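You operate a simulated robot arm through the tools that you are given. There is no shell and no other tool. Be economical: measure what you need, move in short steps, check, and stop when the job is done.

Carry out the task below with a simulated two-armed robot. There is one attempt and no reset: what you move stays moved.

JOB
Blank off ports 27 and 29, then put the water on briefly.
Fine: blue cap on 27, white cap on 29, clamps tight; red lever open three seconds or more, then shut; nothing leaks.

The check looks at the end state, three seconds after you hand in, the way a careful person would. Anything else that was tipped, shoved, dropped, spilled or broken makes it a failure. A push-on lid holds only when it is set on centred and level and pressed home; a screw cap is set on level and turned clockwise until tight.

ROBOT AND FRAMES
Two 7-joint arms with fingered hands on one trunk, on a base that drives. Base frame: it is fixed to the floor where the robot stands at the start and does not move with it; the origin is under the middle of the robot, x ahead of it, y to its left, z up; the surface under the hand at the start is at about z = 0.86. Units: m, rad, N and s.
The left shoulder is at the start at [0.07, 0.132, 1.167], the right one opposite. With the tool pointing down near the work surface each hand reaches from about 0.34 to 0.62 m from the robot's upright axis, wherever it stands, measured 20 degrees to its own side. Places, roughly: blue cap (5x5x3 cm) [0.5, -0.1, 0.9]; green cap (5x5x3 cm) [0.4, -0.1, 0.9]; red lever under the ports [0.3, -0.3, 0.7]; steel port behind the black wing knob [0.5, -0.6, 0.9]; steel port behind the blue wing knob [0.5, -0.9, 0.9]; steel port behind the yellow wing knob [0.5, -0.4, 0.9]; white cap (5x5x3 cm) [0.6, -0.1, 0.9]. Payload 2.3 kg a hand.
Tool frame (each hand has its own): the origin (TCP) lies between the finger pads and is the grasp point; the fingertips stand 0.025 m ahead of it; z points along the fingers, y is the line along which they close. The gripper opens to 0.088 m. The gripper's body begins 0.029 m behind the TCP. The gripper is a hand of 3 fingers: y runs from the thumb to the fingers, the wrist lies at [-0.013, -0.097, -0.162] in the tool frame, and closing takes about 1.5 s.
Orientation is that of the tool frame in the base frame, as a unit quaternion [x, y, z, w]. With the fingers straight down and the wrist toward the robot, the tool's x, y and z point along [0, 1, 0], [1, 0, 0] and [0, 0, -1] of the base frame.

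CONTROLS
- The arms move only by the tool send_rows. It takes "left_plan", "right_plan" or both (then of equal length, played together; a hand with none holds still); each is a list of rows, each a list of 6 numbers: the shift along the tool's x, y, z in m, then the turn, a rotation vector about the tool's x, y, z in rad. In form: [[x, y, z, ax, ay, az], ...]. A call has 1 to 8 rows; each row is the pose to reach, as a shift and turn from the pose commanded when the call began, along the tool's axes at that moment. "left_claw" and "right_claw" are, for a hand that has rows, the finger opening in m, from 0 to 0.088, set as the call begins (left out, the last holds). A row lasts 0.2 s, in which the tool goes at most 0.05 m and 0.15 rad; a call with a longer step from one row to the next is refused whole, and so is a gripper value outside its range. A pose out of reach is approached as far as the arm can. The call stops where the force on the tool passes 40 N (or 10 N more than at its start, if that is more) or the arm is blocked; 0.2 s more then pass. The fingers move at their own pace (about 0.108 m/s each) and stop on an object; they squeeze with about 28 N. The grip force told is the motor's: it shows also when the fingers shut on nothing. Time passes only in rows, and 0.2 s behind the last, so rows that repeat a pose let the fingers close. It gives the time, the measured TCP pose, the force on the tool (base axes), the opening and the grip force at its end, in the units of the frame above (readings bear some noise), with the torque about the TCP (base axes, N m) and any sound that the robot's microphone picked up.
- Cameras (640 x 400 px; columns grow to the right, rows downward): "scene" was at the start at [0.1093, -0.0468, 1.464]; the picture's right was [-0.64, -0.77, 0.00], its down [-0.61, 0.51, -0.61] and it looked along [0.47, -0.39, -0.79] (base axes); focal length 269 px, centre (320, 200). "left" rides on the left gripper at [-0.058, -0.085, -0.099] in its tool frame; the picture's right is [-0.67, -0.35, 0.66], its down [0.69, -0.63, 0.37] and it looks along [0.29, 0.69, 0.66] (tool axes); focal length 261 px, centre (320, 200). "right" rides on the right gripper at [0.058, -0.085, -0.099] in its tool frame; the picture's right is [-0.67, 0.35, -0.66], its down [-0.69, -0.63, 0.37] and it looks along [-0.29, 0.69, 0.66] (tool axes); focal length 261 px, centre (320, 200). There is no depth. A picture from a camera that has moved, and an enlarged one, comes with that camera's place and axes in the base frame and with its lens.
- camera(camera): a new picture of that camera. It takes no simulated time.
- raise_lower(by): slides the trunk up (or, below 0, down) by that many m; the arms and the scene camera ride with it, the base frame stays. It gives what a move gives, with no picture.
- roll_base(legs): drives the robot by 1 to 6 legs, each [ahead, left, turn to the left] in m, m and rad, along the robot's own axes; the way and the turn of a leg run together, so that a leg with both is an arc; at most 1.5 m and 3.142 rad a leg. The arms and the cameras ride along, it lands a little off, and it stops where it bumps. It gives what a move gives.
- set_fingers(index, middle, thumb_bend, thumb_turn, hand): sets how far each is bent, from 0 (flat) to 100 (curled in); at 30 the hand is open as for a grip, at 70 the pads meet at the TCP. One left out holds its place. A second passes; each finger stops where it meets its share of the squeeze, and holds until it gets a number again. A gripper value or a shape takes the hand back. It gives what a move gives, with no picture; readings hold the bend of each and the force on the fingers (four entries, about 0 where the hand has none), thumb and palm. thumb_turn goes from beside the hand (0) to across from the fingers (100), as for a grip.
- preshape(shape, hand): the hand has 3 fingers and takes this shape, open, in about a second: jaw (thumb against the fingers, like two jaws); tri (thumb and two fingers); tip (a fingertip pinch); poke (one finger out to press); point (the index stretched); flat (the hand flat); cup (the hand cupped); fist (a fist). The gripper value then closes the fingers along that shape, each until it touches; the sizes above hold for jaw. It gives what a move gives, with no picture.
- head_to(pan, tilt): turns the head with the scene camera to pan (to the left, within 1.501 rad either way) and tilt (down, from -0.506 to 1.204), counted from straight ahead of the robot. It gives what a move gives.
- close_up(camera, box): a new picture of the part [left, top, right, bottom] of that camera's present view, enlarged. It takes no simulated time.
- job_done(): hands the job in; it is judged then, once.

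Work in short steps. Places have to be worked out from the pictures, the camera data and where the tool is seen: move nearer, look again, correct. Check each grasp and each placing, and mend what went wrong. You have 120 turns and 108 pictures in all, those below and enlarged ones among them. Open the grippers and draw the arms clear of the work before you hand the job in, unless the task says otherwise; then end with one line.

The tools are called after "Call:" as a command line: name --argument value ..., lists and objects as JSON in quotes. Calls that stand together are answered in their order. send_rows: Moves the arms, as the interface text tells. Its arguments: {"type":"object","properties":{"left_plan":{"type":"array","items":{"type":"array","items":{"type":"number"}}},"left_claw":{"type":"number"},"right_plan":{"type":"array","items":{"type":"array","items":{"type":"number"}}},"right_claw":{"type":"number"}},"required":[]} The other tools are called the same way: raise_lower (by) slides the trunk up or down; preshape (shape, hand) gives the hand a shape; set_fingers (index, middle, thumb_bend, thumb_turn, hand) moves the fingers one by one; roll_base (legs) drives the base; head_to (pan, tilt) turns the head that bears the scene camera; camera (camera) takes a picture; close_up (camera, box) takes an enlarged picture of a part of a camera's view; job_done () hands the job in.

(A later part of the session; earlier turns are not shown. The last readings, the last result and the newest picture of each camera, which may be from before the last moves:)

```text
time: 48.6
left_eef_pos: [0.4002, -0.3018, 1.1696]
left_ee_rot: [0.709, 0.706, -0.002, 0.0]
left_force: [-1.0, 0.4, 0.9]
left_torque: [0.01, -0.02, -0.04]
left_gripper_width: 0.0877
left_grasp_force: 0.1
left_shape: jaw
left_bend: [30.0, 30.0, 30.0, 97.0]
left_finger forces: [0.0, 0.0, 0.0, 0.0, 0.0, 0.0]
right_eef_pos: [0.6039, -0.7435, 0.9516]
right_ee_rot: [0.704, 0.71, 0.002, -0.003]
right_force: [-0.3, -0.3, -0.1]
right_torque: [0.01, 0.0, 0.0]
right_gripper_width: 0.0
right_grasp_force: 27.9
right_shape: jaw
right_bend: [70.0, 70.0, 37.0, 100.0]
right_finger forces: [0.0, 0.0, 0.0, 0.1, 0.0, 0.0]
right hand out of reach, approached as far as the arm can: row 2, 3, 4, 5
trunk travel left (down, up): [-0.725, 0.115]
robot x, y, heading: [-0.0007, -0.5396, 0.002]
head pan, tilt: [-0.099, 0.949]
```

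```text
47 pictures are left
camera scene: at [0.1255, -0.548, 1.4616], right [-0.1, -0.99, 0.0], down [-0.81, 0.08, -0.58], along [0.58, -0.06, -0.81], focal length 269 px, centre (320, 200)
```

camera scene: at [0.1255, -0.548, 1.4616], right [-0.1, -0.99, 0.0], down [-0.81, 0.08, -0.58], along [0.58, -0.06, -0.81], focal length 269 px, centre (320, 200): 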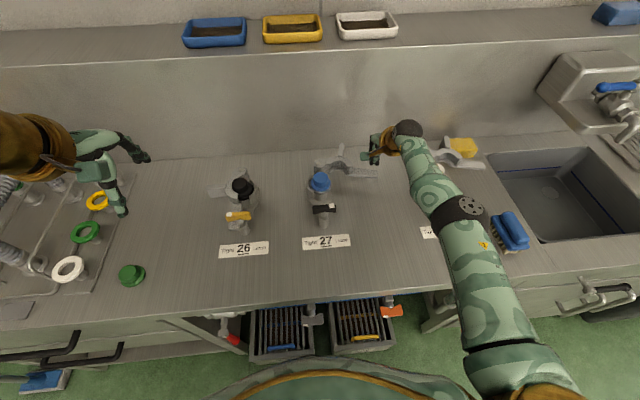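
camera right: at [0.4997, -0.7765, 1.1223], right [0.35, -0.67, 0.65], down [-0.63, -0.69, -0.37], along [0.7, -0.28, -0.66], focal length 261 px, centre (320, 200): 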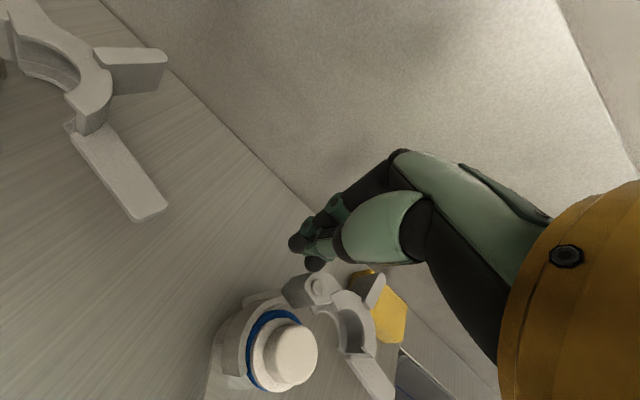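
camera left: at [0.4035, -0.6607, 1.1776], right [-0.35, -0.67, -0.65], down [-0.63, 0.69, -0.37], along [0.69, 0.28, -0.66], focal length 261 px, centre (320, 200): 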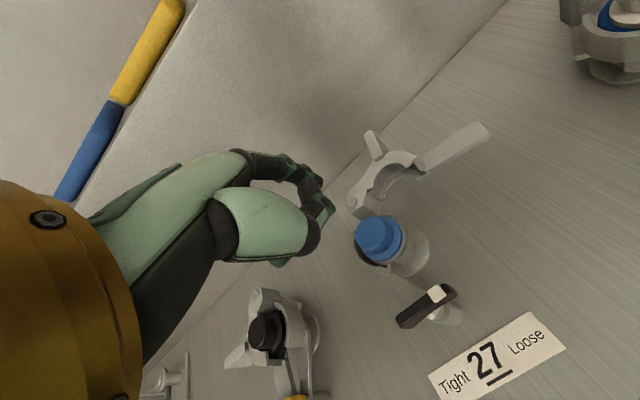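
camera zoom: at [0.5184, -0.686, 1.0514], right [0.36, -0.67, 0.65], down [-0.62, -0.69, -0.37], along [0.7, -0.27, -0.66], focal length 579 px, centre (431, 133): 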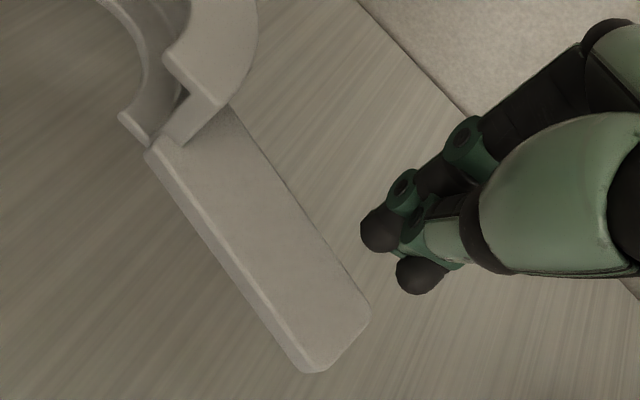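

Just short of reach. Tilting the fingers 0.3 rad forward gains reach; then I'll lower behind the handle.

Call:
send_rows --right_plan '[[0.003, 0.003, -0.008, -0.15, 0, 0], [0.005, 0.012, -0.005, -0.3, 0, 0], [0.005, 0.018, 0.0, -0.3, 0, 0], [0.005, 0.018, 0.012, -0.3, 0, 0], [0.005, 0.018, 0.023, -0.3, 0, 0]]'

Call:
close_up --camera "right" --box '[160, 140, 380, 320]'

```text
time: 49.8
left_eef_pos: [0.4003, -0.3012, 1.1682]
left_ee_rot: [0.708, 0.706, -0.002, 0.0]
left_force: [-0.5, 0.4, -0.5]
left_torque: [0.01, 0.02, 0.0]
left_gripper_width: 0.0878
left_grasp_force: 0.1
left_shape: jaw
left_bend: [30.0, 30.0, 30.0, 97.0]
left_finger forces: [0.0, 0.0, 0.1, 0.1, 0.0, 0.0]
right_eef_pos: [0.635, -0.7372, 0.9233]
right_ee_rot: [0.698, 0.7, 0.109, 0.105]
right_force: [0.1, -0.1, 0.1]
right_torque: [0.04, -0.01, 0.0]
right_gripper_width: 0.0
right_grasp_force: 28.3
right_shape: jaw
right_bend: [70.0, 70.0, 37.0, 100.0]
right_finger forces: [0.0, 0.0, 0.0, 0.1, 0.0, 0.0]
right hand out of reach, approached as far as the arm can: row 1, 2, 3, 4, 5
trunk travel left (down, up): [-0.725, 0.115]
robot x, y, heading: [-0.0002, -0.5412, -0.007]
head pan, tilt: [-0.099, 0.949]
```

```text
2.22 times, centred on (270, 230) of right
camera zoom: at [0.5238, -0.68, 0.9928], right [0.14, -0.67, 0.73], down [-0.49, -0.69, -0.54], along [0.86, -0.28, -0.43], focal length 579 px, centre (431, 133)
```

zoom: 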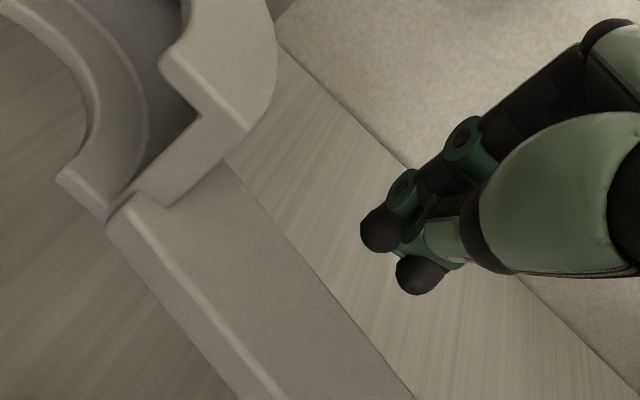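

The peg is behind the handle at handle height. I'll pull along the hinge arc, first ~40°.

Call:
send_rows --right_plan '[[0.0015, -0.0127, -0.004, 0, 0, 0], [0.003, -0.0254, -0.0079, 0, 0, 0], [0.0055, -0.036, -0.011, 0, 0, 0], [0.0088, -0.0463, -0.0143, 0, 0, 0], [0.013, -0.056, -0.0174, 0, 0, 0], [0.0184, -0.0659, -0.0204, 0, 0, 0], [0.0245, -0.075, -0.0232, 0, 0, 0], [0.0314, -0.0837, -0.0259, 0, 0, 0]]'

Call:
close_up --camera "scene" --box '[280, 110, 420, 250]'

```text
time: 51.6
left_eef_pos: [0.4005, -0.3001, 1.1685]
left_ee_rot: [0.708, 0.706, -0.001, 0.0]
left_force: [0.4, 0.3, 0.5]
left_torque: [0.01, 0.03, -0.06]
left_gripper_width: 0.0877
left_grasp_force: 0.0
left_shape: jaw
left_bend: [30.0, 30.0, 30.0, 97.0]
left_finger forces: [0.0, 0.0, 0.1, 0.0, 0.0, 0.0]
right_eef_pos: [0.6316, -0.7262, 0.911]
right_ee_rot: [0.698, 0.7, 0.108, 0.104]
right_force: [-0.2, 0.7, 0.2]
right_torque: [-0.01, 0.01, 0.0]
right_gripper_width: 0.0
right_grasp_force: 28.6
right_shape: jaw
right_bend: [70.0, 70.0, 37.0, 100.0]
right_finger forces: [0.1, 0.1, 0.0, 0.1, 0.0, 0.1]
right hand out of reach, approached as far as the arm can: row 1, 2, 3, 4, 5, 6, 7, 8
trunk travel left (down, up): [-0.725, 0.115]
robot x, y, heading: [0.0013, -0.5411, -0.002]
head pan, tilt: [-0.099, 0.949]
```

```text
2.86 times, centred on (350, 180) of scene
camera zoom: at [0.1245, -0.5477, 1.4617], right [-0.1, -0.99, 0.0], down [-0.81, 0.08, -0.58], along [0.58, -0.06, -0.81], focal length 769 px, centre (234, 257)
```

zoom: 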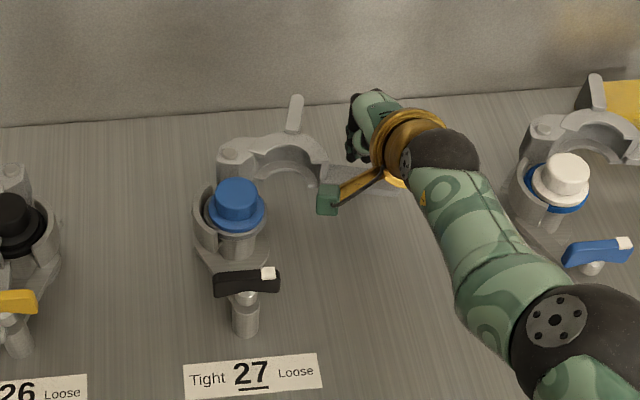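

The tilted arm is at a joint limit. I'll rise and untilt, and instead cage the handle with open jaws from above, which is within reach.

Call:
send_rows --right_plan '[[0, 0.009, -0.029, 0.1, 0, 0], [0, 0.016, -0.06, 0.2, 0, 0], [0, 0.014, -0.08, 0.3, 0, 0], [0, -0.02, -0.085, 0.3, 0, 0], [0, -0.04, -0.09, 0.3, 0, 0]]' --right_claw 0.06

Call:
close_up --camera "right" --box '[100, 100, 400, 320]'

```text
time: 52.8
left_eef_pos: [0.3986, -0.3013, 1.17]
left_ee_rot: [0.709, 0.705, -0.001, 0.0]
left_force: [-1.3, -0.4, 0.4]
left_torque: [0.02, -0.04, 0.01]
left_gripper_width: 0.0878
left_grasp_force: 0.1
left_shape: jaw
left_bend: [30.0, 30.0, 30.0, 97.0]
left_finger forces: [0.1, 0.0, 0.0, 0.1, 0.0, 0.0]
right_eef_pos: [0.568, -0.7226, 0.9809]
right_ee_rot: [0.706, 0.709, 0.002, -0.002]
right_force: [-0.3, 0.0, -0.7]
right_torque: [-0.01, 0.0, -0.03]
right_gripper_width: 0.06
right_grasp_force: 0.1
right_shape: jaw
right_bend: [28.0, 38.0, 60.0, 100.0]
right_finger forces: [0.1, 0.1, 0.1, 0.0, 0.0, 0.0]
right hand out of reach, approached as far as the arm can: row 1, 2, 3
trunk travel left (down, up): [-0.725, 0.115]
robot x, y, heading: [0.0024, -0.542, -0.009]
head pan, tilt: [-0.099, 0.949]
```

```text
1.82 times, centred on (250, 210) of right
camera zoom: at [0.4823, -0.6661, 1.0799], right [0.35, -0.67, 0.65], down [-0.63, -0.69, -0.37], along [0.7, -0.28, -0.66], focal length 474 px, centre (447, 182)
```

zoom: 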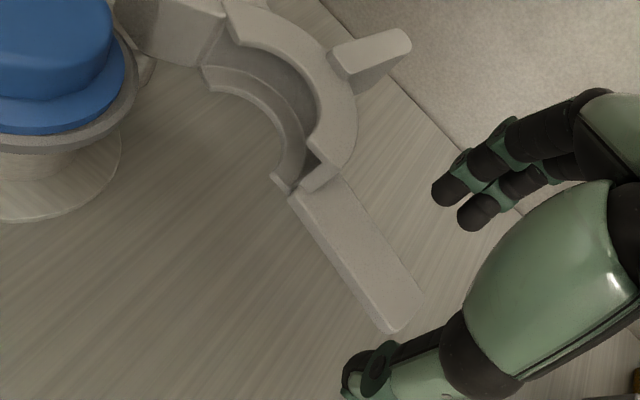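

The jaws straddle the handle. Lowering to handle height.

Call:
send_rows --right_plan '[[-0.004, 0.007, 0.02, 0, 0, 0], [-0.007, 0.008, 0.04, 0, 0, 0], [-0.007, 0.008, 0.055, 0, 0, 0]]'

Call:
close_up --camera "right" --box '[160, 120, 400, 320]'

```text
time: 53.6
left_eef_pos: [0.3994, -0.301, 1.1698]
left_ee_rot: [0.708, 0.706, -0.001, 0.001]
left_force: [0.0, -0.1, 1.1]
left_torque: [0.02, 0.01, -0.02]
left_gripper_width: 0.0877
left_grasp_force: 0.0
left_shape: jaw
left_bend: [30.0, 30.0, 30.0, 97.0]
left_finger forces: [0.0, 0.1, 0.1, 0.1, 0.0, 0.0]
right_eef_pos: [0.5779, -0.729, 0.926]
right_ee_rot: [0.706, 0.708, 0.002, -0.001]
right_force: [-0.1, -0.5, -0.4]
right_torque: [0.04, 0.01, 0.01]
right_gripper_width: 0.0597
right_grasp_force: 0.0
right_shape: jaw
right_bend: [28.0, 38.0, 60.0, 100.0]
right_finger forces: [0.1, 0.1, 0.0, 0.0, 0.0, 0.0]
trunk travel left (down, up): [-0.725, 0.115]
robot x, y, heading: [-0.0022, -0.5393, -0.005]
head pan, tilt: [-0.099, 0.949]
```

```text
2.00 times, centred on (280, 220) of right
camera zoom: at [0.4925, -0.6724, 1.0247], right [0.35, -0.67, 0.65], down [-0.63, -0.69, -0.37], along [0.7, -0.28, -0.66], focal length 521 px, centre (400, 160)
```

zoom: 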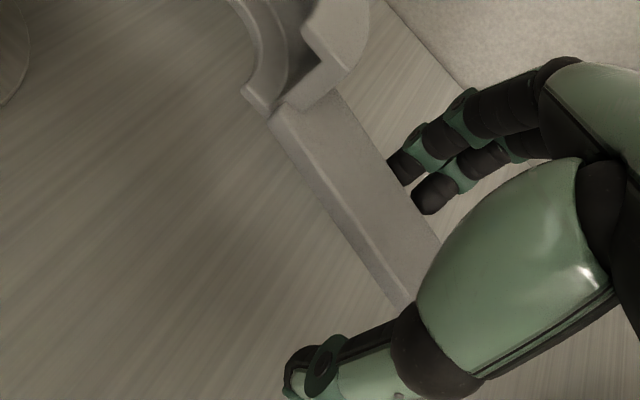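

The handle is caged between thumb and fingers. I'll drag it along the hinge arc, turning the hand with it (about 35°).

Call:
send_rows --right_plan '[[0.0082, -0.0145, 0, 0, 0, 0.122], [0.0182, -0.028, 0, 0, 0, 0.244], [0.0297, -0.0401, 0, 0, 0, 0.366], [0.0426, -0.0507, 0, 0, 0, 0.488], [0.0567, -0.0597, 0, 0, 0, 0.61]]'

Call:
close_up --camera "scene" --box '[280, 110, 420, 250]'

Call:
camera --camera "right"

```text
time: 54.8
left_eef_pos: [0.3996, -0.3007, 1.1702]
left_ee_rot: [0.708, 0.706, -0.001, 0.001]
left_force: [0.1, -0.8, -0.6]
left_torque: [0.0, -0.01, -0.01]
left_gripper_width: 0.0875
left_grasp_force: 0.1
left_shape: jaw
left_bend: [30.0, 30.0, 30.0, 97.0]
left_finger forces: [0.0, 0.0, 0.0, 0.0, 0.0, 0.1]
right_eef_pos: [0.5035, -0.8179, 0.9359]
right_ee_rot: [0.883, 0.469, 0.002, -0.004]
right_force: [-0.1, -0.5, 0.3]
right_torque: [0.02, -0.01, 0.04]
right_gripper_width: 0.0598
right_grasp_force: 0.1
right_shape: jaw
right_bend: [28.0, 38.0, 60.0, 100.0]
right_finger forces: [0.1, 0.0, 0.0, 0.0, 0.0, 0.1]
right hand out of reach, approached as far as the arm can: row 2, 3, 4, 5
trunk travel left (down, up): [-0.725, 0.115]
robot x, y, heading: [-0.0008, -0.5476, -0.005]
head pan, tilt: [-0.099, 0.949]
```

```text
2.86 times, centred on (350, 180) of scene
camera zoom: at [0.1241, -0.5479, 1.4617], right [-0.1, -0.99, 0.0], down [-0.81, 0.08, -0.58], along [0.58, -0.06, -0.81], focal length 769 px, centre (234, 257)
```

zoom: 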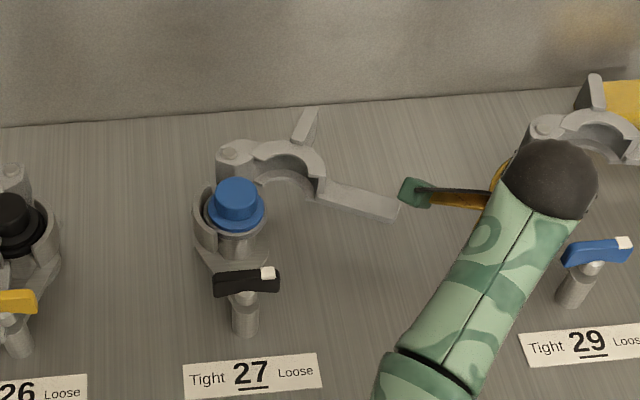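

```text
41 pictures are left
camera right: at [0.4656, -0.7235, 1.0357], right [-0.09, -0.76, 0.65], down [-0.9, -0.21, -0.37], along [0.42, -0.62, -0.67], focal length 261 px, centre (320, 200)
```

right: 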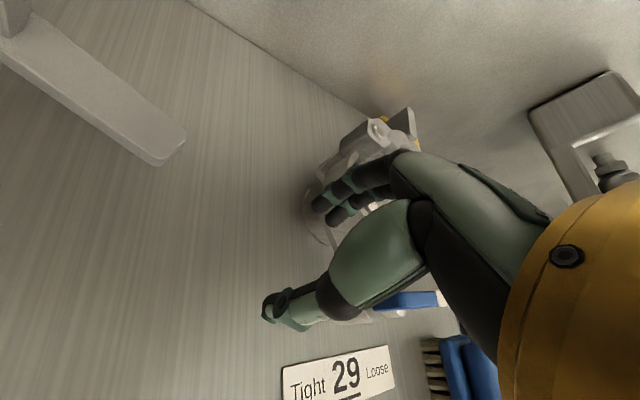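

The right arm can't yaw that way (wrist inward); the left arm can. I'll lift the right hand clear, untwist, and retreat it, then use the left arm.

Call:
send_rows --right_plan '[[0, 0, -0.04, 0, 0, 0], [0, 0, -0.085, 0, 0, 0], [0, -0.01, -0.13, 0, 0, -0.12], [0, -0.03, -0.16, 0, 0, -0.24], [0, -0.06, -0.18, 0, 0, -0.36], [0, -0.09, -0.19, 0, 0, -0.48], [0, -0.13, -0.2, 0, 0, -0.6]]' --right_claw 0.08

Call:
roll_base --legs '[[0, -0.3, 0.005]]'

```text
time: 56.4
left_eef_pos: [0.4007, -0.3022, 1.1693]
left_ee_rot: [0.709, 0.706, 0.0, 0.0]
left_force: [0.6, 1.4, -1.1]
left_torque: [0.03, 0.0, 0.0]
left_gripper_width: 0.0879
left_grasp_force: 0.0
left_shape: jaw
left_bend: [30.0, 30.0, 30.0, 97.0]
left_finger forces: [0.0, 0.1, 0.0, 0.1, 0.1, 0.1]
right_eef_pos: [0.4472, -0.7833, 1.1313]
right_ee_rot: [0.708, 0.706, 0.002, -0.001]
right_force: [-1.1, 1.5, -0.2]
right_torque: [0.03, 0.0, -0.01]
right_gripper_width: 0.0799
right_grasp_force: 0.1
right_shape: jaw
right_bend: [30.0, 32.0, 32.0, 98.0]
right_finger forces: [0.0, 0.0, 0.1, 0.0, 0.0, 0.0]
right hand out of reach, approached as far as the arm can: row 6, 7
trunk travel left (down, up): [-0.725, 0.115]
robot x, y, heading: [-0.0033, -0.5435, -0.004]
head pan, tilt: [-0.099, 0.949]
```

```text
time: 58.5
left_eef_pos: [0.399, -0.6004, 1.1686]
left_ee_rot: [0.705, 0.709, -0.001, 0.001]
left_force: [0.2, 0.4, -0.6]
left_torque: [0.01, -0.03, -0.02]
left_gripper_width: 0.0877
left_grasp_force: 0.0
left_shape: jaw
left_bend: [30.0, 30.0, 30.0, 97.0]
left_finger forces: [0.1, 0.0, 0.1, 0.0, 0.0, 0.1]
right_eef_pos: [0.4462, -1.0819, 1.1321]
right_ee_rot: [0.707, 0.707, 0.001, 0.0]
right_force: [0.3, 0.1, 1.0]
right_torque: [0.01, -0.01, 0.02]
right_gripper_width: 0.0797
right_grasp_force: 0.0
right_shape: jaw
right_bend: [30.0, 32.0, 32.0, 98.0]
right_finger forces: [0.1, 0.1, 0.1, 0.0, 0.0, 0.1]
trunk travel left (down, up): [-0.725, 0.115]
robot x, y, heading: [-0.0005, -0.8445, 0.001]
head pan, tilt: [-0.099, 0.949]
```

Now the left hand (closed as a peg) goes above and behind 27's handle, which now angles toward the robot at tip about (0.555, -0.742).

Call:
send_rows --left_plan '[[-0.02, 0.02, 0.01, 0, 0, 0], [-0.04, 0.045, 0.02, 0, 0, 0], [-0.06, 0.075, 0.035, 0, 0, 0], [-0.08, 0.105, 0.055, 0, 0, 0], [-0.1, 0.135, 0.08, 0, 0, 0], [-0.12, 0.165, 0.11, 0, 0, 0], [-0.135, 0.19, 0.145, 0, 0, 0], [-0.135, 0.196, 0.185, 0, 0, 0]]' --left_claw 0.0

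Call:
camera --camera "left"

Call:
close_up --camera "scene" --box '[180, 110, 320, 250]'

```text
time: 60.3
left_eef_pos: [0.5946, -0.736, 0.9825]
left_ee_rot: [0.706, 0.708, -0.001, 0.0]
left_force: [-0.1, 0.3, -0.5]
left_torque: [-0.01, 0.0, 0.01]
left_gripper_width: 0.0002
left_grasp_force: 28.1
left_shape: jaw
left_bend: [70.0, 70.0, 37.0, 100.0]
left_finger forces: [0.1, 0.0, 0.1, 0.0, 0.1, 0.1]
right_eef_pos: [0.4487, -1.0825, 1.1308]
right_ee_rot: [0.707, 0.707, 0.001, -0.001]
right_force: [-0.7, -0.2, -0.3]
right_torque: [-0.02, 0.01, 0.01]
right_gripper_width: 0.0796
right_grasp_force: 0.0
right_shape: jaw
right_bend: [30.0, 32.0, 32.0, 98.0]
right_finger forces: [0.0, 0.0, 0.0, 0.0, 0.0, 0.0]
trunk travel left (down, up): [-0.725, 0.115]
robot x, y, heading: [0.0004, -0.847, 0.005]
head pan, tilt: [-0.099, 0.949]
```

```text
40 pictures are left
camera left: at [0.5089, -0.7931, 1.0821], right [-0.35, -0.67, -0.65], down [-0.63, 0.68, -0.37], along [0.69, 0.29, -0.66], focal length 261 px, centre (320, 200)
```

left: 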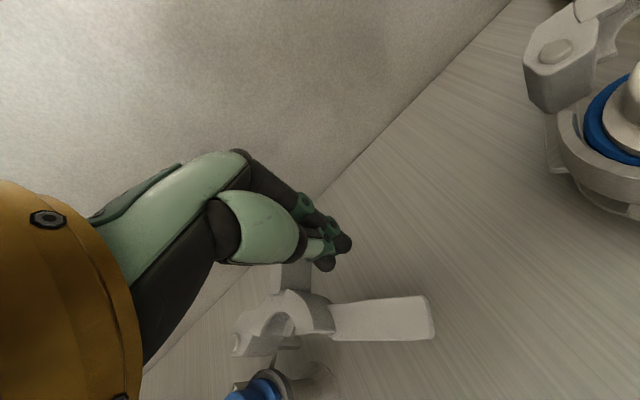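

```text
2.86 times, centred on (250, 180) of scene
camera zoom: at [0.1254, -0.8496, 1.4616], right [-0.1, -1.0, 0.0], down [-0.81, 0.08, -0.58], along [0.58, -0.06, -0.81], focal length 769 px, centre (520, 257)
```

zoom: 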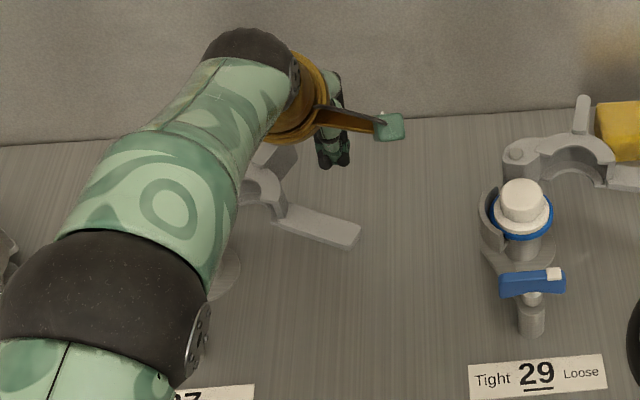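

Clear behind the handle. Descend, then pull along the arc.

Call:
send_rows --left_plan '[[0, 0, 0.03, 0, 0, 0], [0, 0, 0.057, 0, 0, 0], [0.004, -0.01, 0.057, 0, 0, 0], [0.0086, -0.0205, 0.057, 0, 0, 0], [0.0155, -0.03, 0.057, 0, 0, 0], [0.023, -0.0392, 0.057, 0, 0, 0], [0.0315, -0.047, 0.057, 0, 0, 0], [0.0405, -0.054, 0.057, 0, 0, 0]]'

Call:
camera --camera "left"

Call:
close_up --camera "scene" --box '[180, 110, 320, 250]'

```text
time: 62.1
left_eef_pos: [0.5409, -0.6975, 0.9284]
left_ee_rot: [0.707, 0.708, 0.0, 0.001]
left_force: [0.2, 0.6, -0.1]
left_torque: [0.01, -0.02, -0.01]
left_gripper_width: 0.0
left_grasp_force: 28.2
left_shape: jaw
left_bend: [70.0, 70.0, 37.0, 100.0]
left_finger forces: [0.0, 0.0, 0.1, 0.1, 0.1, 0.1]
right_eef_pos: [0.4463, -1.0825, 1.1315]
right_ee_rot: [0.707, 0.707, 0.002, -0.002]
right_force: [-0.1, 0.3, -0.5]
right_torque: [0.02, -0.01, -0.02]
right_gripper_width: 0.0798
right_grasp_force: 0.0
right_shape: jaw
right_bend: [30.0, 32.0, 32.0, 98.0]
right_finger forces: [0.0, 0.1, 0.1, 0.0, 0.0, 0.0]
trunk travel left (down, up): [-0.725, 0.115]
robot x, y, heading: [0.0016, -0.8437, 0.004]
head pan, tilt: [-0.099, 0.949]
```

```text
38 pictures are left
camera left: at [0.4551, -0.7541, 1.0268], right [-0.35, -0.67, -0.65], down [-0.63, 0.68, -0.37], along [0.69, 0.29, -0.66], focal length 261 px, centre (320, 200)
```

left: 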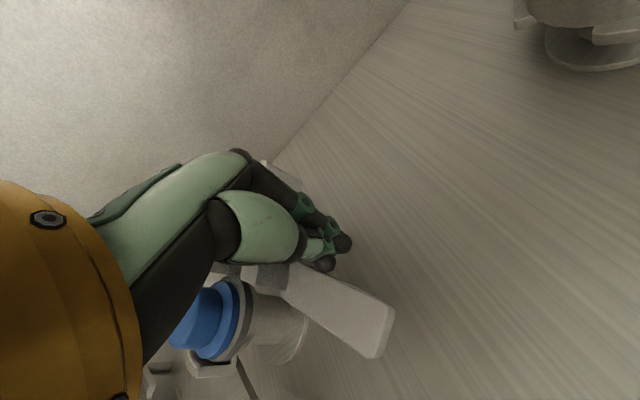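

```text
2.86 times, centred on (250, 180) of scene
camera zoom: at [0.1244, -0.8498, 1.4617], right [-0.1, -1.0, 0.0], down [-0.81, 0.08, -0.58], along [0.58, -0.06, -0.81], focal length 769 px, centre (520, 257)
```

zoom: 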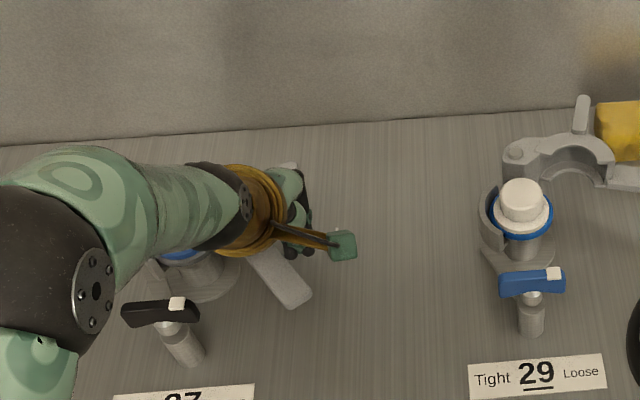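

The handle swings freely. Continue to about 10° short of closed.

Call:
send_rows --left_plan '[[0.01, -0.0065, 0, 0, 0, 0], [0.0205, -0.0125, 0, 0, 0, 0], [0.0285, -0.0165, 0, 0, 0, 0], [0.0365, -0.02, 0, 0, 0, 0], [0.044, -0.0225, 0, 0, 0, 0], [0.051, -0.0245, 0, 0, 0, 0]]'

Call:
camera --camera "left"

Call:
close_up --camera "scene" --box '[160, 130, 280, 250]'

```text
time: 63.5
left_eef_pos: [0.5161, -0.6464, 0.929]
left_ee_rot: [0.706, 0.708, 0.0, 0.001]
left_force: [0.2, -0.2, 0.3]
left_torque: [-0.01, -0.01, -0.01]
left_gripper_width: 0.0001
left_grasp_force: 27.8
left_shape: jaw
left_bend: [70.0, 70.0, 37.0, 100.0]
left_finger forces: [0.1, 0.6, 0.0, 0.0, 0.1, 0.1]
right_eef_pos: [0.4462, -1.0831, 1.1313]
right_ee_rot: [0.708, 0.706, 0.002, 0.0]
right_force: [-0.5, -0.7, -0.5]
right_torque: [-0.04, 0.01, 0.03]
right_gripper_width: 0.0798
right_grasp_force: 0.1
right_shape: jaw
right_bend: [30.0, 32.0, 32.0, 98.0]
right_finger forces: [0.1, 0.1, 0.0, 0.0, 0.1, 0.0]
trunk travel left (down, up): [-0.725, 0.115]
robot x, y, heading: [0.0011, -0.8474, 0.002]
head pan, tilt: [-0.099, 0.949]
```

```text
36 pictures are left
camera left: at [0.4298, -0.7033, 1.0266], right [-0.35, -0.67, -0.65], down [-0.63, 0.68, -0.37], along [0.69, 0.29, -0.66], focal length 261 px, centre (320, 200)
```

left: 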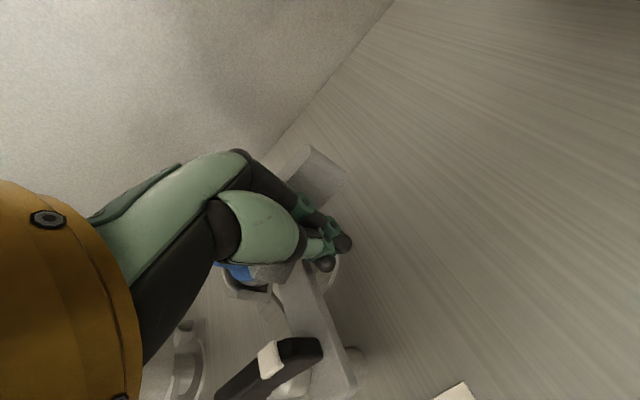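

```text
3.33 times, centred on (220, 190) of scene
camera zoom: at [0.1244, -0.8505, 1.4617], right [-0.1, -1.0, 0.0], down [-0.81, 0.08, -0.58], along [0.58, -0.06, -0.81], focal length 898 px, centre (653, 233)
```

zoom: 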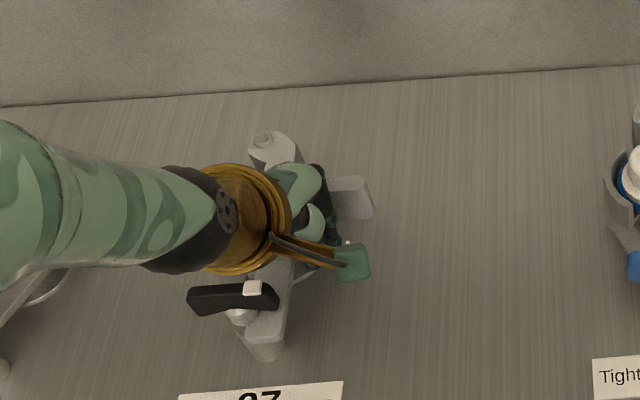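

Handle is already sliding under the knob. Push further in small steps until it meets resistance.

Call:
send_rows --left_plan '[[0.006, -0.001, 0, 0, 0, 0], [0.011, -0.002, 0, 0, 0, 0], [0.015, -0.002, 0, 0, 0, 0], [0.019, -0.002, 0, 0, 0, 0], [0.022, -0.002, 0, 0, 0, 0]]'

Call:
close_up --camera "scene" --box '[160, 130, 280, 250]'

```text
time: 64.7
left_eef_pos: [0.5133, -0.641, 0.9305]
left_ee_rot: [0.71, 0.704, 0.002, -0.005]
left_force: [-6.9, -38.6, -7.4]
left_torque: [0.1, 0.09, -0.8]
left_gripper_width: 0.0
left_grasp_force: 27.9
left_shape: jaw
left_bend: [70.0, 70.0, 36.0, 100.0]
left_finger forces: [0.0, 36.0, 0.1, 0.0, 0.1, 0.0]
right_eef_pos: [0.4453, -1.1009, 1.1285]
right_ee_rot: [0.71, 0.704, 0.007, -0.006]
right_force: [0.1, 0.0, -0.3]
right_torque: [0.0, -0.01, -0.01]
right_gripper_width: 0.0799
right_grasp_force: 0.1
right_shape: jaw
right_bend: [30.0, 32.0, 32.0, 98.0]
right_finger forces: [0.0, 0.0, 0.1, 0.1, 0.1, 0.0]
trunk travel left (down, up): [-0.725, 0.115]
robot x, y, heading: [-0.0017, -0.8457, -0.005]
head pan, tilt: [-0.099, 0.949]
```

```text
3.33 times, centred on (220, 190) of scene
camera zoom: at [0.1235, -0.8699, 1.4614], right [-0.1, -0.99, -0.01], down [-0.81, 0.09, -0.58], along [0.58, -0.05, -0.81], focal length 898 px, centre (653, 233)
```

zoom: 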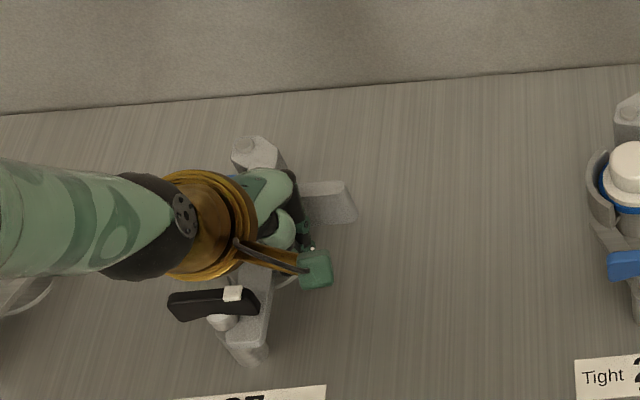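

Resistance of 38 N. Back off, rise and inspect.

Call:
send_rows --left_plan '[[-0.02, 0, 0, 0, 0, 0], [-0.035, 0, -0.005, 0, 0, 0], [-0.045, 0, -0.04, 0, 0, 0], [-0.045, -0.02, -0.08, 0, 0, 0], [-0.045, -0.05, -0.12, 0, 0, 0], [-0.045, -0.09, -0.14, 0, 0, 0]]' --left_claw 0.06

Call:
close_up --camera "scene" --box '[160, 130, 280, 250]'

Call:
close_up --camera "left" --box '[220, 200, 440, 400]'

```text
time: 66.1
left_eef_pos: [0.4207, -0.6691, 1.0687]
left_ee_rot: [0.706, 0.709, 0.0, 0.0]
left_force: [0.0, -0.3, 1.0]
left_torque: [0.02, -0.02, 0.03]
left_gripper_width: 0.0598
left_grasp_force: 0.0
left_shape: jaw
left_bend: [28.0, 38.0, 60.0, 100.0]
left_finger forces: [0.0, 0.0, 0.0, 0.0, 0.0, 0.1]
right_eef_pos: [0.4461, -1.0842, 1.1318]
right_ee_rot: [0.707, 0.707, 0.003, 0.0]
right_force: [-0.2, 0.5, -0.5]
right_torque: [0.0, 0.02, -0.02]
right_gripper_width: 0.0801
right_grasp_force: 0.0
right_shape: jaw
right_bend: [30.0, 32.0, 32.0, 98.0]
right_finger forces: [0.0, 0.1, 0.0, 0.0, 0.0, 0.0]
trunk travel left (down, up): [-0.725, 0.115]
robot x, y, heading: [-0.0008, -0.8462, 0.005]
head pan, tilt: [-0.099, 0.949]
```

```text
3.33 times, centred on (220, 190) of scene
camera zoom: at [0.1224, -0.8506, 1.4618], right [-0.1, -1.0, 0.0], down [-0.81, 0.08, -0.58], along [0.58, -0.06, -0.81], focal length 898 px, centre (653, 233)
```

zoom: 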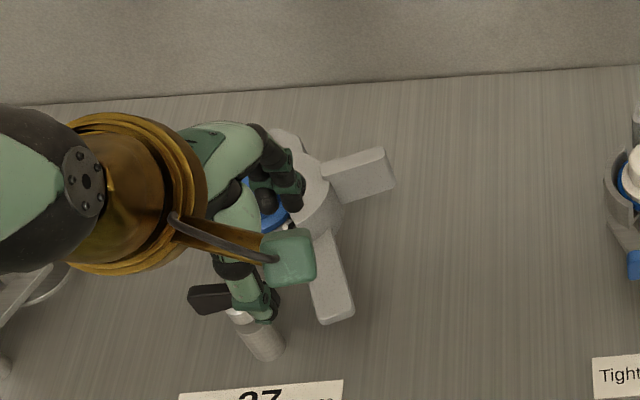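

```text
2.00 times, centred on (330, 300) of left
camera zoom: at [0.3353, -0.7263, 1.1662], right [-0.35, -0.67, -0.65], down [-0.63, 0.68, -0.37], along [0.69, 0.29, -0.66], focal length 521 px, centre (300, 0)
```

zoom: 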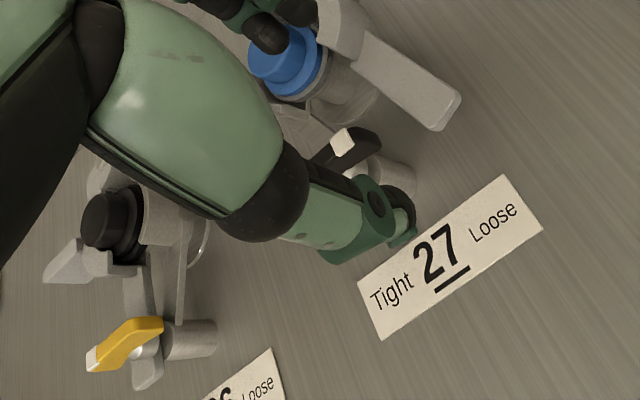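

The clamp had reached its stop but my opening fingers caught the tab and swung it back ~20°. I'll repeat with the fingers kept closed and retreat straight up.

Call:
send_rows --left_plan '[[-0.015, 0.03, 0, 0, 0, 0], [-0.025, 0.065, 0, 0, 0, 0], [-0.025, 0.091, 0.02, 0, 0, 0], [-0.025, 0.091, 0.06, 0, 0, 0], [-0.025, 0.091, 0.1, 0, 0, 0], [-0.025, 0.091, 0.138, 0, 0, 0], [-0.025, 0.091, 0.138, 0, 0, 0]]' --left_claw 0.0

Call:
send_rows --left_plan '[[0.012, 0, 0, 0, 0, 0], [0.024, 0, 0, 0, 0, 0], [0.034, 0, 0, 0, 0, 0], [0.042, 0, 0, 0, 0, 0], [0.049, 0, 0, 0, 0, 0], [0.055, 0, 0, 0, 0, 0], [0.059, 0, 0, 0, 0, 0], [0.063, 0, 0, 0, 0, 0]]'

Call:
close_up --camera "scene" --box '[160, 130, 280, 250]'

```text
time: 67.7
left_eef_pos: [0.5137, -0.694, 0.9295]
left_ee_rot: [0.706, 0.708, 0.0, 0.001]
left_force: [0.7, 0.8, 0.1]
left_torque: [-0.03, 0.03, -0.04]
left_gripper_width: 0.0
left_grasp_force: 27.8
left_shape: jaw
left_bend: [70.0, 70.0, 37.0, 100.0]
left_finger forces: [0.0, 0.0, 0.1, 0.0, 0.1, 0.0]
right_eef_pos: [0.4477, -1.0838, 1.1319]
right_ee_rot: [0.707, 0.707, 0.003, -0.001]
right_force: [-0.1, 0.4, 0.5]
right_torque: [0.02, 0.0, -0.05]
right_gripper_width: 0.0799
right_grasp_force: 0.1
right_shape: jaw
right_bend: [30.0, 32.0, 32.0, 98.0]
right_finger forces: [0.1, 0.0, 0.1, 0.0, 0.0, 0.0]
trunk travel left (down, up): [-0.725, 0.115]
robot x, y, heading: [0.0008, -0.8448, 0.004]
head pan, tilt: [-0.099, 0.949]
```

```text
time: 69.5
left_eef_pos: [0.515, -0.6424, 0.9323]
left_ee_rot: [0.709, 0.706, 0.002, -0.004]
left_force: [-2.4, -25.9, -3.6]
left_torque: [0.08, 0.07, -0.58]
left_gripper_width: 0.0
left_grasp_force: 27.8
left_shape: jaw
left_bend: [70.0, 70.0, 37.0, 100.0]
left_finger forces: [0.0, 24.2, 0.0, 0.1, 0.0, 0.0]
right_eef_pos: [0.4466, -1.0944, 1.1295]
right_ee_rot: [0.709, 0.706, 0.006, -0.004]
right_force: [0.2, 1.1, 0.1]
right_torque: [-0.02, -0.02, 0.0]
right_gripper_width: 0.0799
right_grasp_force: 0.1
right_shape: jaw
right_bend: [30.0, 32.0, 32.0, 98.0]
right_finger forces: [0.0, 0.0, 0.0, 0.0, 0.0, 0.1]
trunk travel left (down, up): [-0.725, 0.115]
robot x, y, heading: [0.0004, -0.8465, 0.002]
head pan, tilt: [-0.099, 0.949]
```

```text
3.33 times, centred on (220, 190) of scene
camera zoom: at [0.1243, -0.8641, 1.4615], right [-0.1, -0.99, -0.01], down [-0.81, 0.09, -0.58], along [0.58, -0.05, -0.81], focal length 898 px, centre (653, 233)
```

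zoom: 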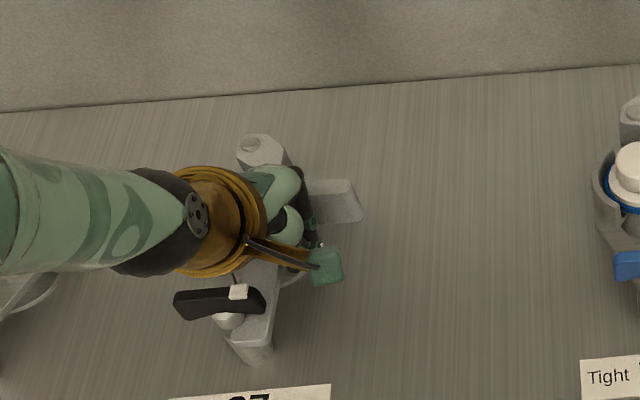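

At the stop again. Now back off only in -y and rise straight, fingers closed.

Call:
send_rows --left_plan '[[-0.012, 0, 0, 0, 0, 0], [-0.025, 0, 0, 0, 0, 0], [-0.032, 0, -0.02, 0, 0, 0], [-0.032, 0, -0.06, 0, 0, 0], [-0.032, -0.02, -0.1, 0, 0, 0], [-0.032, -0.06, -0.12, 0, 0, 0], [-0.032, -0.1, -0.12, 0, 0, 0]]'

Call:
close_up --camera "scene" --box '[160, 130, 280, 250]'

Call:
close_up --camera "left" --box '[220, 200, 440, 400]'

```text
time: 71.1
left_eef_pos: [0.4139, -0.6611, 1.0504]
left_ee_rot: [0.706, 0.708, -0.001, 0.001]
left_force: [-1.0, -0.7, 0.4]
left_torque: [-0.01, -0.03, 0.03]
left_gripper_width: 0.0002
left_grasp_force: 27.8
left_shape: jaw
left_bend: [70.0, 70.0, 37.0, 100.0]
left_finger forces: [0.0, 0.0, 0.0, 0.1, 0.0, 0.0]
right_eef_pos: [0.4452, -1.0826, 1.1313]
right_ee_rot: [0.707, 0.707, 0.003, -0.001]
right_force: [-0.7, -0.7, -0.6]
right_torque: [-0.01, -0.02, 0.01]
right_gripper_width: 0.0799
right_grasp_force: 0.0
right_shape: jaw
right_bend: [30.0, 32.0, 32.0, 98.0]
right_finger forces: [0.1, 0.1, 0.0, 0.0, 0.0, 0.0]
trunk travel left (down, up): [-0.725, 0.115]
robot x, y, heading: [0.0003, -0.846, 0.004]
head pan, tilt: [-0.099, 0.949]
```

```text
3.33 times, centred on (220, 190) of scene
camera zoom: at [0.1225, -0.8501, 1.4618], right [-0.1, -1.0, 0.0], down [-0.81, 0.08, -0.58], along [0.58, -0.06, -0.81], focal length 898 px, centre (653, 233)
```

zoom: 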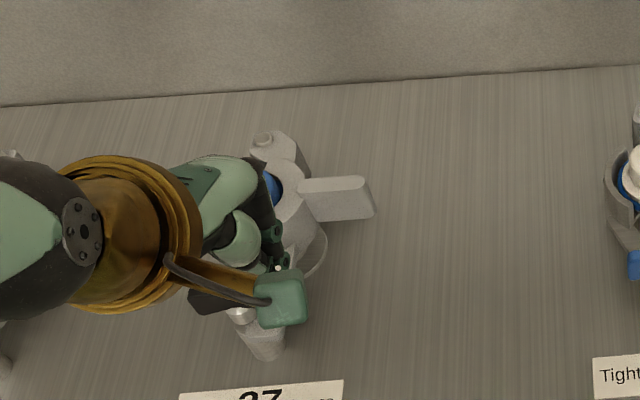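

```text
2.00 times, centred on (330, 300) of left
camera zoom: at [0.3284, -0.7184, 1.1489], right [-0.35, -0.67, -0.65], down [-0.63, 0.68, -0.37], along [0.69, 0.29, -0.66], focal length 521 px, centre (300, 0)
```

zoom: 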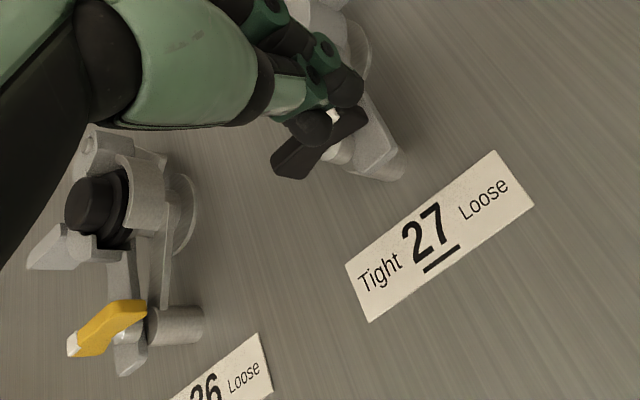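

The clamp on 27 is closed and stays. The wing knob is at about (0.474, -0.595, 0.93), bar along y. I'll set a narrow symmetric opening and hover over it.

Call:
set_fingers --hand "left" --index 50 --middle 50 --thumb_bend 50 --thumb_turn 100

Call:
send_rows --left_plan '[[0.035, 0.03, 0.0, 0, 0, 0], [0.066, 0.06, 0.0, 0, 0, 0], [0.066, 0.06, 0.03, 0, 0, 0], [0.066, 0.06, 0.06, 0, 0, 0]]'

Call:
close_up --camera "left" --box '[240, 160, 440, 330]'

```text
time: 72.1
left_eef_pos: [0.4159, -0.661, 1.0494]
left_ee_rot: [0.705, 0.709, 0.0, 0.0]
left_force: [-0.7, 0.4, 0.4]
left_torque: [0.02, 0.04, -0.01]
left_gripper_width: 0.0408
left_grasp_force: 0.1
left_shape: fingers
left_bend: [50.0, 50.0, 50.0, 100.0]
left_finger forces: [0.1, 0.0, 0.0, 0.1, 0.0, 0.0]
right_eef_pos: [0.4473, -1.0837, 1.1308]
right_ee_rot: [0.707, 0.707, 0.002, 0.0]
right_force: [-0.2, 0.8, 0.0]
right_torque: [-0.03, -0.02, -0.01]
right_gripper_width: 0.0798
right_grasp_force: 0.0
right_shape: jaw
right_bend: [30.0, 32.0, 32.0, 98.0]
right_finger forces: [0.0, 0.1, 0.1, 0.0, 0.1, 0.1]
trunk travel left (down, up): [-0.725, 0.115]
robot x, y, heading: [0.0022, -0.8436, -0.002]
head pan, tilt: [-0.099, 0.949]
```

```text
time: 73.1
left_eef_pos: [0.4743, -0.5953, 0.9897]
left_ee_rot: [0.706, 0.708, -0.001, 0.0]
left_force: [-0.1, 0.4, -0.1]
left_torque: [0.0, 0.0, 0.0]
left_gripper_width: 0.0409
left_grasp_force: 0.0
left_shape: fingers
left_bend: [50.0, 50.0, 50.0, 100.0]
left_finger forces: [0.0, 0.1, 0.0, 0.0, 0.0, 0.0]
right_eef_pos: [0.4482, -1.0826, 1.1321]
right_ee_rot: [0.708, 0.706, 0.002, -0.001]
right_force: [-0.6, 0.8, 0.1]
right_torque: [-0.01, -0.02, -0.02]
right_gripper_width: 0.08
right_grasp_force: 0.0
right_shape: jaw
right_bend: [30.0, 32.0, 32.0, 98.0]
right_finger forces: [0.0, 0.0, 0.1, 0.0, 0.0, 0.0]
trunk travel left (down, up): [-0.725, 0.115]
robot x, y, heading: [-0.0002, -0.844, 0.001]
head pan, tilt: [-0.099, 0.949]
```

```text
2.35 times, centred on (340, 245) of left
camera zoom: at [0.3884, -0.6525, 1.0874], right [-0.35, -0.67, -0.65], down [-0.63, 0.68, -0.37], along [0.69, 0.29, -0.66], focal length 613 px, centre (273, 94)
```

zoom: 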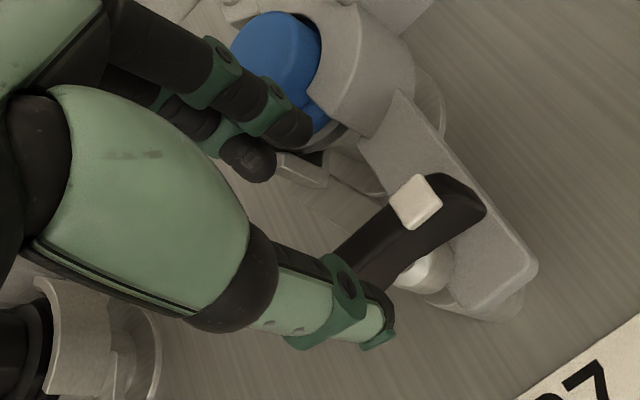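

Knob axis refined to about (0.468, -0.598). Lower over it and close.

Call:
send_rows --left_plan '[[-0.003, -0.006, 0.02, 0, 0, 0], [-0.003, -0.006, 0.038, 0, 0, 0], [-0.003, -0.006, 0.046, 0, 0, 0]]'

Call:
send_rows --left_plan '[[0, 0, 0, 0, 0, 0], [0, 0, 0, 0, 0, 0], [0, 0, 0, 0, 0, 0], [0, 0, 0, 0, 0, 0], [0, 0, 0, 0, 0, 0]]' --left_claw 0.0

Call:
close_up --camera "left" --box '[240, 160, 440, 330]'

```text
time: 73.9
left_eef_pos: [0.4685, -0.5986, 0.9435]
left_ee_rot: [0.707, 0.708, -0.001, 0.0]
left_force: [0.5, 0.1, 0.8]
left_torque: [-0.02, 0.02, -0.01]
left_gripper_width: 0.0409
left_grasp_force: 0.1
left_shape: fingers
left_bend: [50.0, 50.0, 50.0, 100.0]
left_finger forces: [0.1, 0.0, 0.0, 0.1, 0.0, 0.0]
right_eef_pos: [0.4464, -1.083, 1.1311]
right_ee_rot: [0.707, 0.707, 0.003, -0.002]
right_force: [0.2, 0.2, 0.4]
right_torque: [0.0, 0.01, 0.02]
right_gripper_width: 0.08
right_grasp_force: 0.0
right_shape: jaw
right_bend: [30.0, 32.0, 32.0, 98.0]
right_finger forces: [0.0, 0.0, 0.1, 0.1, 0.1, 0.0]
trunk travel left (down, up): [-0.725, 0.115]
robot x, y, heading: [0.0006, -0.8461, 0.006]
head pan, tilt: [-0.099, 0.949]
```

```text
time: 75.1
left_eef_pos: [0.4679, -0.5986, 0.9438]
left_ee_rot: [0.706, 0.708, 0.002, 0.0]
left_force: [1.7, 0.0, 6.0]
left_torque: [0.03, 0.01, 0.01]
left_gripper_width: 0.011
left_grasp_force: 28.2
left_shape: jaw
left_bend: [73.0, 59.0, 76.0, 100.0]
left_finger forces: [15.5, 8.3, 0.0, 0.1, 27.9, 0.0]
right_eef_pos: [0.4465, -1.0848, 1.1315]
right_ee_rot: [0.707, 0.707, 0.001, -0.001]
right_force: [0.7, 0.3, 0.7]
right_torque: [0.01, 0.0, -0.01]
right_gripper_width: 0.0799
right_grasp_force: 0.0
right_shape: jaw
right_bend: [30.0, 32.0, 32.0, 98.0]
right_finger forces: [0.1, 0.0, 0.1, 0.1, 0.0, 0.0]
trunk travel left (down, up): [-0.725, 0.115]
robot x, y, heading: [-0.0008, -0.8455, 0.001]
head pan, tilt: [-0.099, 0.949]
```

```text
2.35 times, centred on (340, 245) of left
camera zoom: at [0.3827, -0.6557, 1.0421], right [-0.35, -0.67, -0.66], down [-0.63, 0.68, -0.37], along [0.69, 0.29, -0.66], focal length 613 px, centre (273, 94)
```

zoom: 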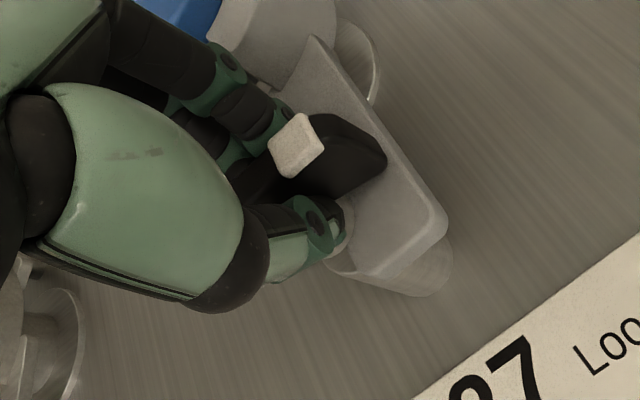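

Knob gripped. Turn clockwise in steps.

Call:
send_rows --left_plan '[[0, 0, 0, 0, 0, 0.13], [0, 0, 0, 0, 0, 0.26], [0, 0, 0, 0, 0, 0.39], [0, 0, 0, 0, 0, 0.52], [0, 0, 0, 0, 0, 0.65], [0, 0, 0, 0, 0, 0.78], [0, 0, 0, 0, 0, 0.91], [0, 0, 0, 0, 0, 1.04]]'

Call:
close_up --camera "scene" --box '[160, 130, 280, 250]'

```text
time: 76.9
left_eef_pos: [0.4673, -0.5967, 0.9441]
left_ee_rot: [0.965, 0.264, 0.003, 0.004]
left_force: [1.0, 13.0, 16.6]
left_torque: [0.42, 0.03, 0.12]
left_gripper_width: 0.0106
left_grasp_force: 28.5
left_shape: jaw
left_bend: [73.0, 60.0, 76.0, 100.0]
left_finger forces: [12.2, 8.1, 0.1, 0.1, 46.4, 0.1]
right_eef_pos: [0.4447, -1.0783, 1.1331]
right_ee_rot: [0.707, 0.707, 0.001, 0.002]
right_force: [-0.2, -0.3, 0.4]
right_torque: [-0.02, 0.04, 0.0]
right_gripper_width: 0.0797
right_grasp_force: 0.1
right_shape: jaw
right_bend: [30.0, 32.0, 32.0, 98.0]
right_finger forces: [0.0, 0.0, 0.1, 0.0, 0.0, 0.0]
trunk travel left (down, up): [-0.725, 0.115]
robot x, y, heading: [-0.0014, -0.8444, 0.006]
head pan, tilt: [-0.099, 0.949]
```

```text
3.33 times, centred on (220, 190) of scene
camera zoom: at [0.1202, -0.8457, 1.4622], right [-0.1, -1.0, 0.0], down [-0.81, 0.08, -0.58], along [0.58, -0.06, -0.81], focal length 898 px, centre (653, 233)
```

zoom: 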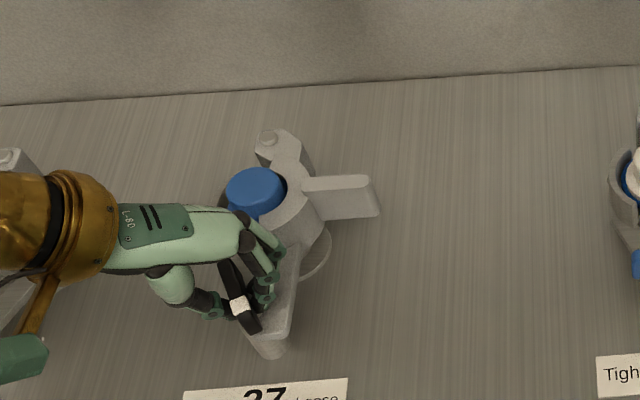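

The knob follows. Continue turning.

Call:
send_rows --left_plan '[[0, 0, 0, 0, 0, 0.13], [0, 0, 0, 0, 0, 0.26], [0, 0, 0, 0, 0, 0.39], [0, 0, 0, 0, 0, 0.52], [0, 0, 0, 0, 0, 0.65], [0, 0, 0, 0, 0, 0.78]]'

Call:
close_up --camera "scene" --box '[160, 130, 280, 250]'

```text
time: 78.3
left_eef_pos: [0.4556, -0.5982, 0.9441]
left_ee_rot: [0.996, -0.092, 0.0, 0.002]
left_force: [18.3, 20.7, 19.0]
left_torque: [0.58, -0.51, 0.33]
left_gripper_width: 0.0096
left_grasp_force: 27.6
left_shape: jaw
left_bend: [74.0, 74.0, 72.0, 100.0]
left_finger forces: [8.7, 1.7, 0.0, 0.1, 46.8, 0.0]
left hand out of reach, approached as far as the arm can: row 5, 6
right_eef_pos: [0.4492, -1.0793, 1.1317]
right_ee_rot: [0.708, 0.707, 0.0, 0.0]
right_force: [0.1, -0.3, -0.6]
right_torque: [-0.01, -0.02, 0.0]
right_gripper_width: 0.0797
right_grasp_force: 0.0
right_shape: jaw
right_bend: [30.0, 32.0, 32.0, 98.0]
right_finger forces: [0.0, 0.1, 0.0, 0.0, 0.0, 0.0]
trunk travel left (down, up): [-0.725, 0.115]
robot x, y, heading: [0.0041, -0.8411, 0.0]
head pan, tilt: [-0.099, 0.949]
```

```text
3.33 times, centred on (220, 190) of scene
camera zoom: at [0.1274, -0.8438, 1.4614], right [-0.1, -1.0, 0.0], down [-0.81, 0.08, -0.58], along [0.58, -0.06, -0.81], focal length 898 px, centre (653, 233)
```

zoom: 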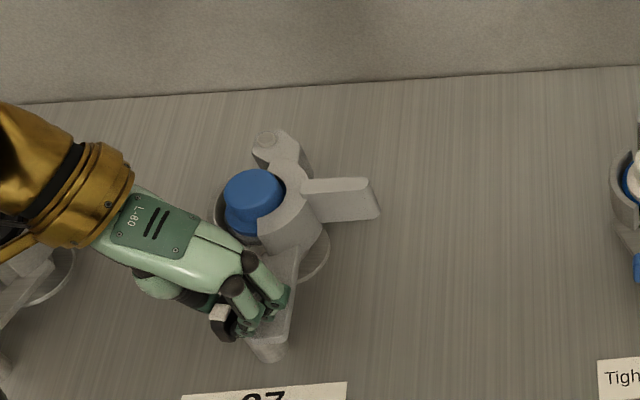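

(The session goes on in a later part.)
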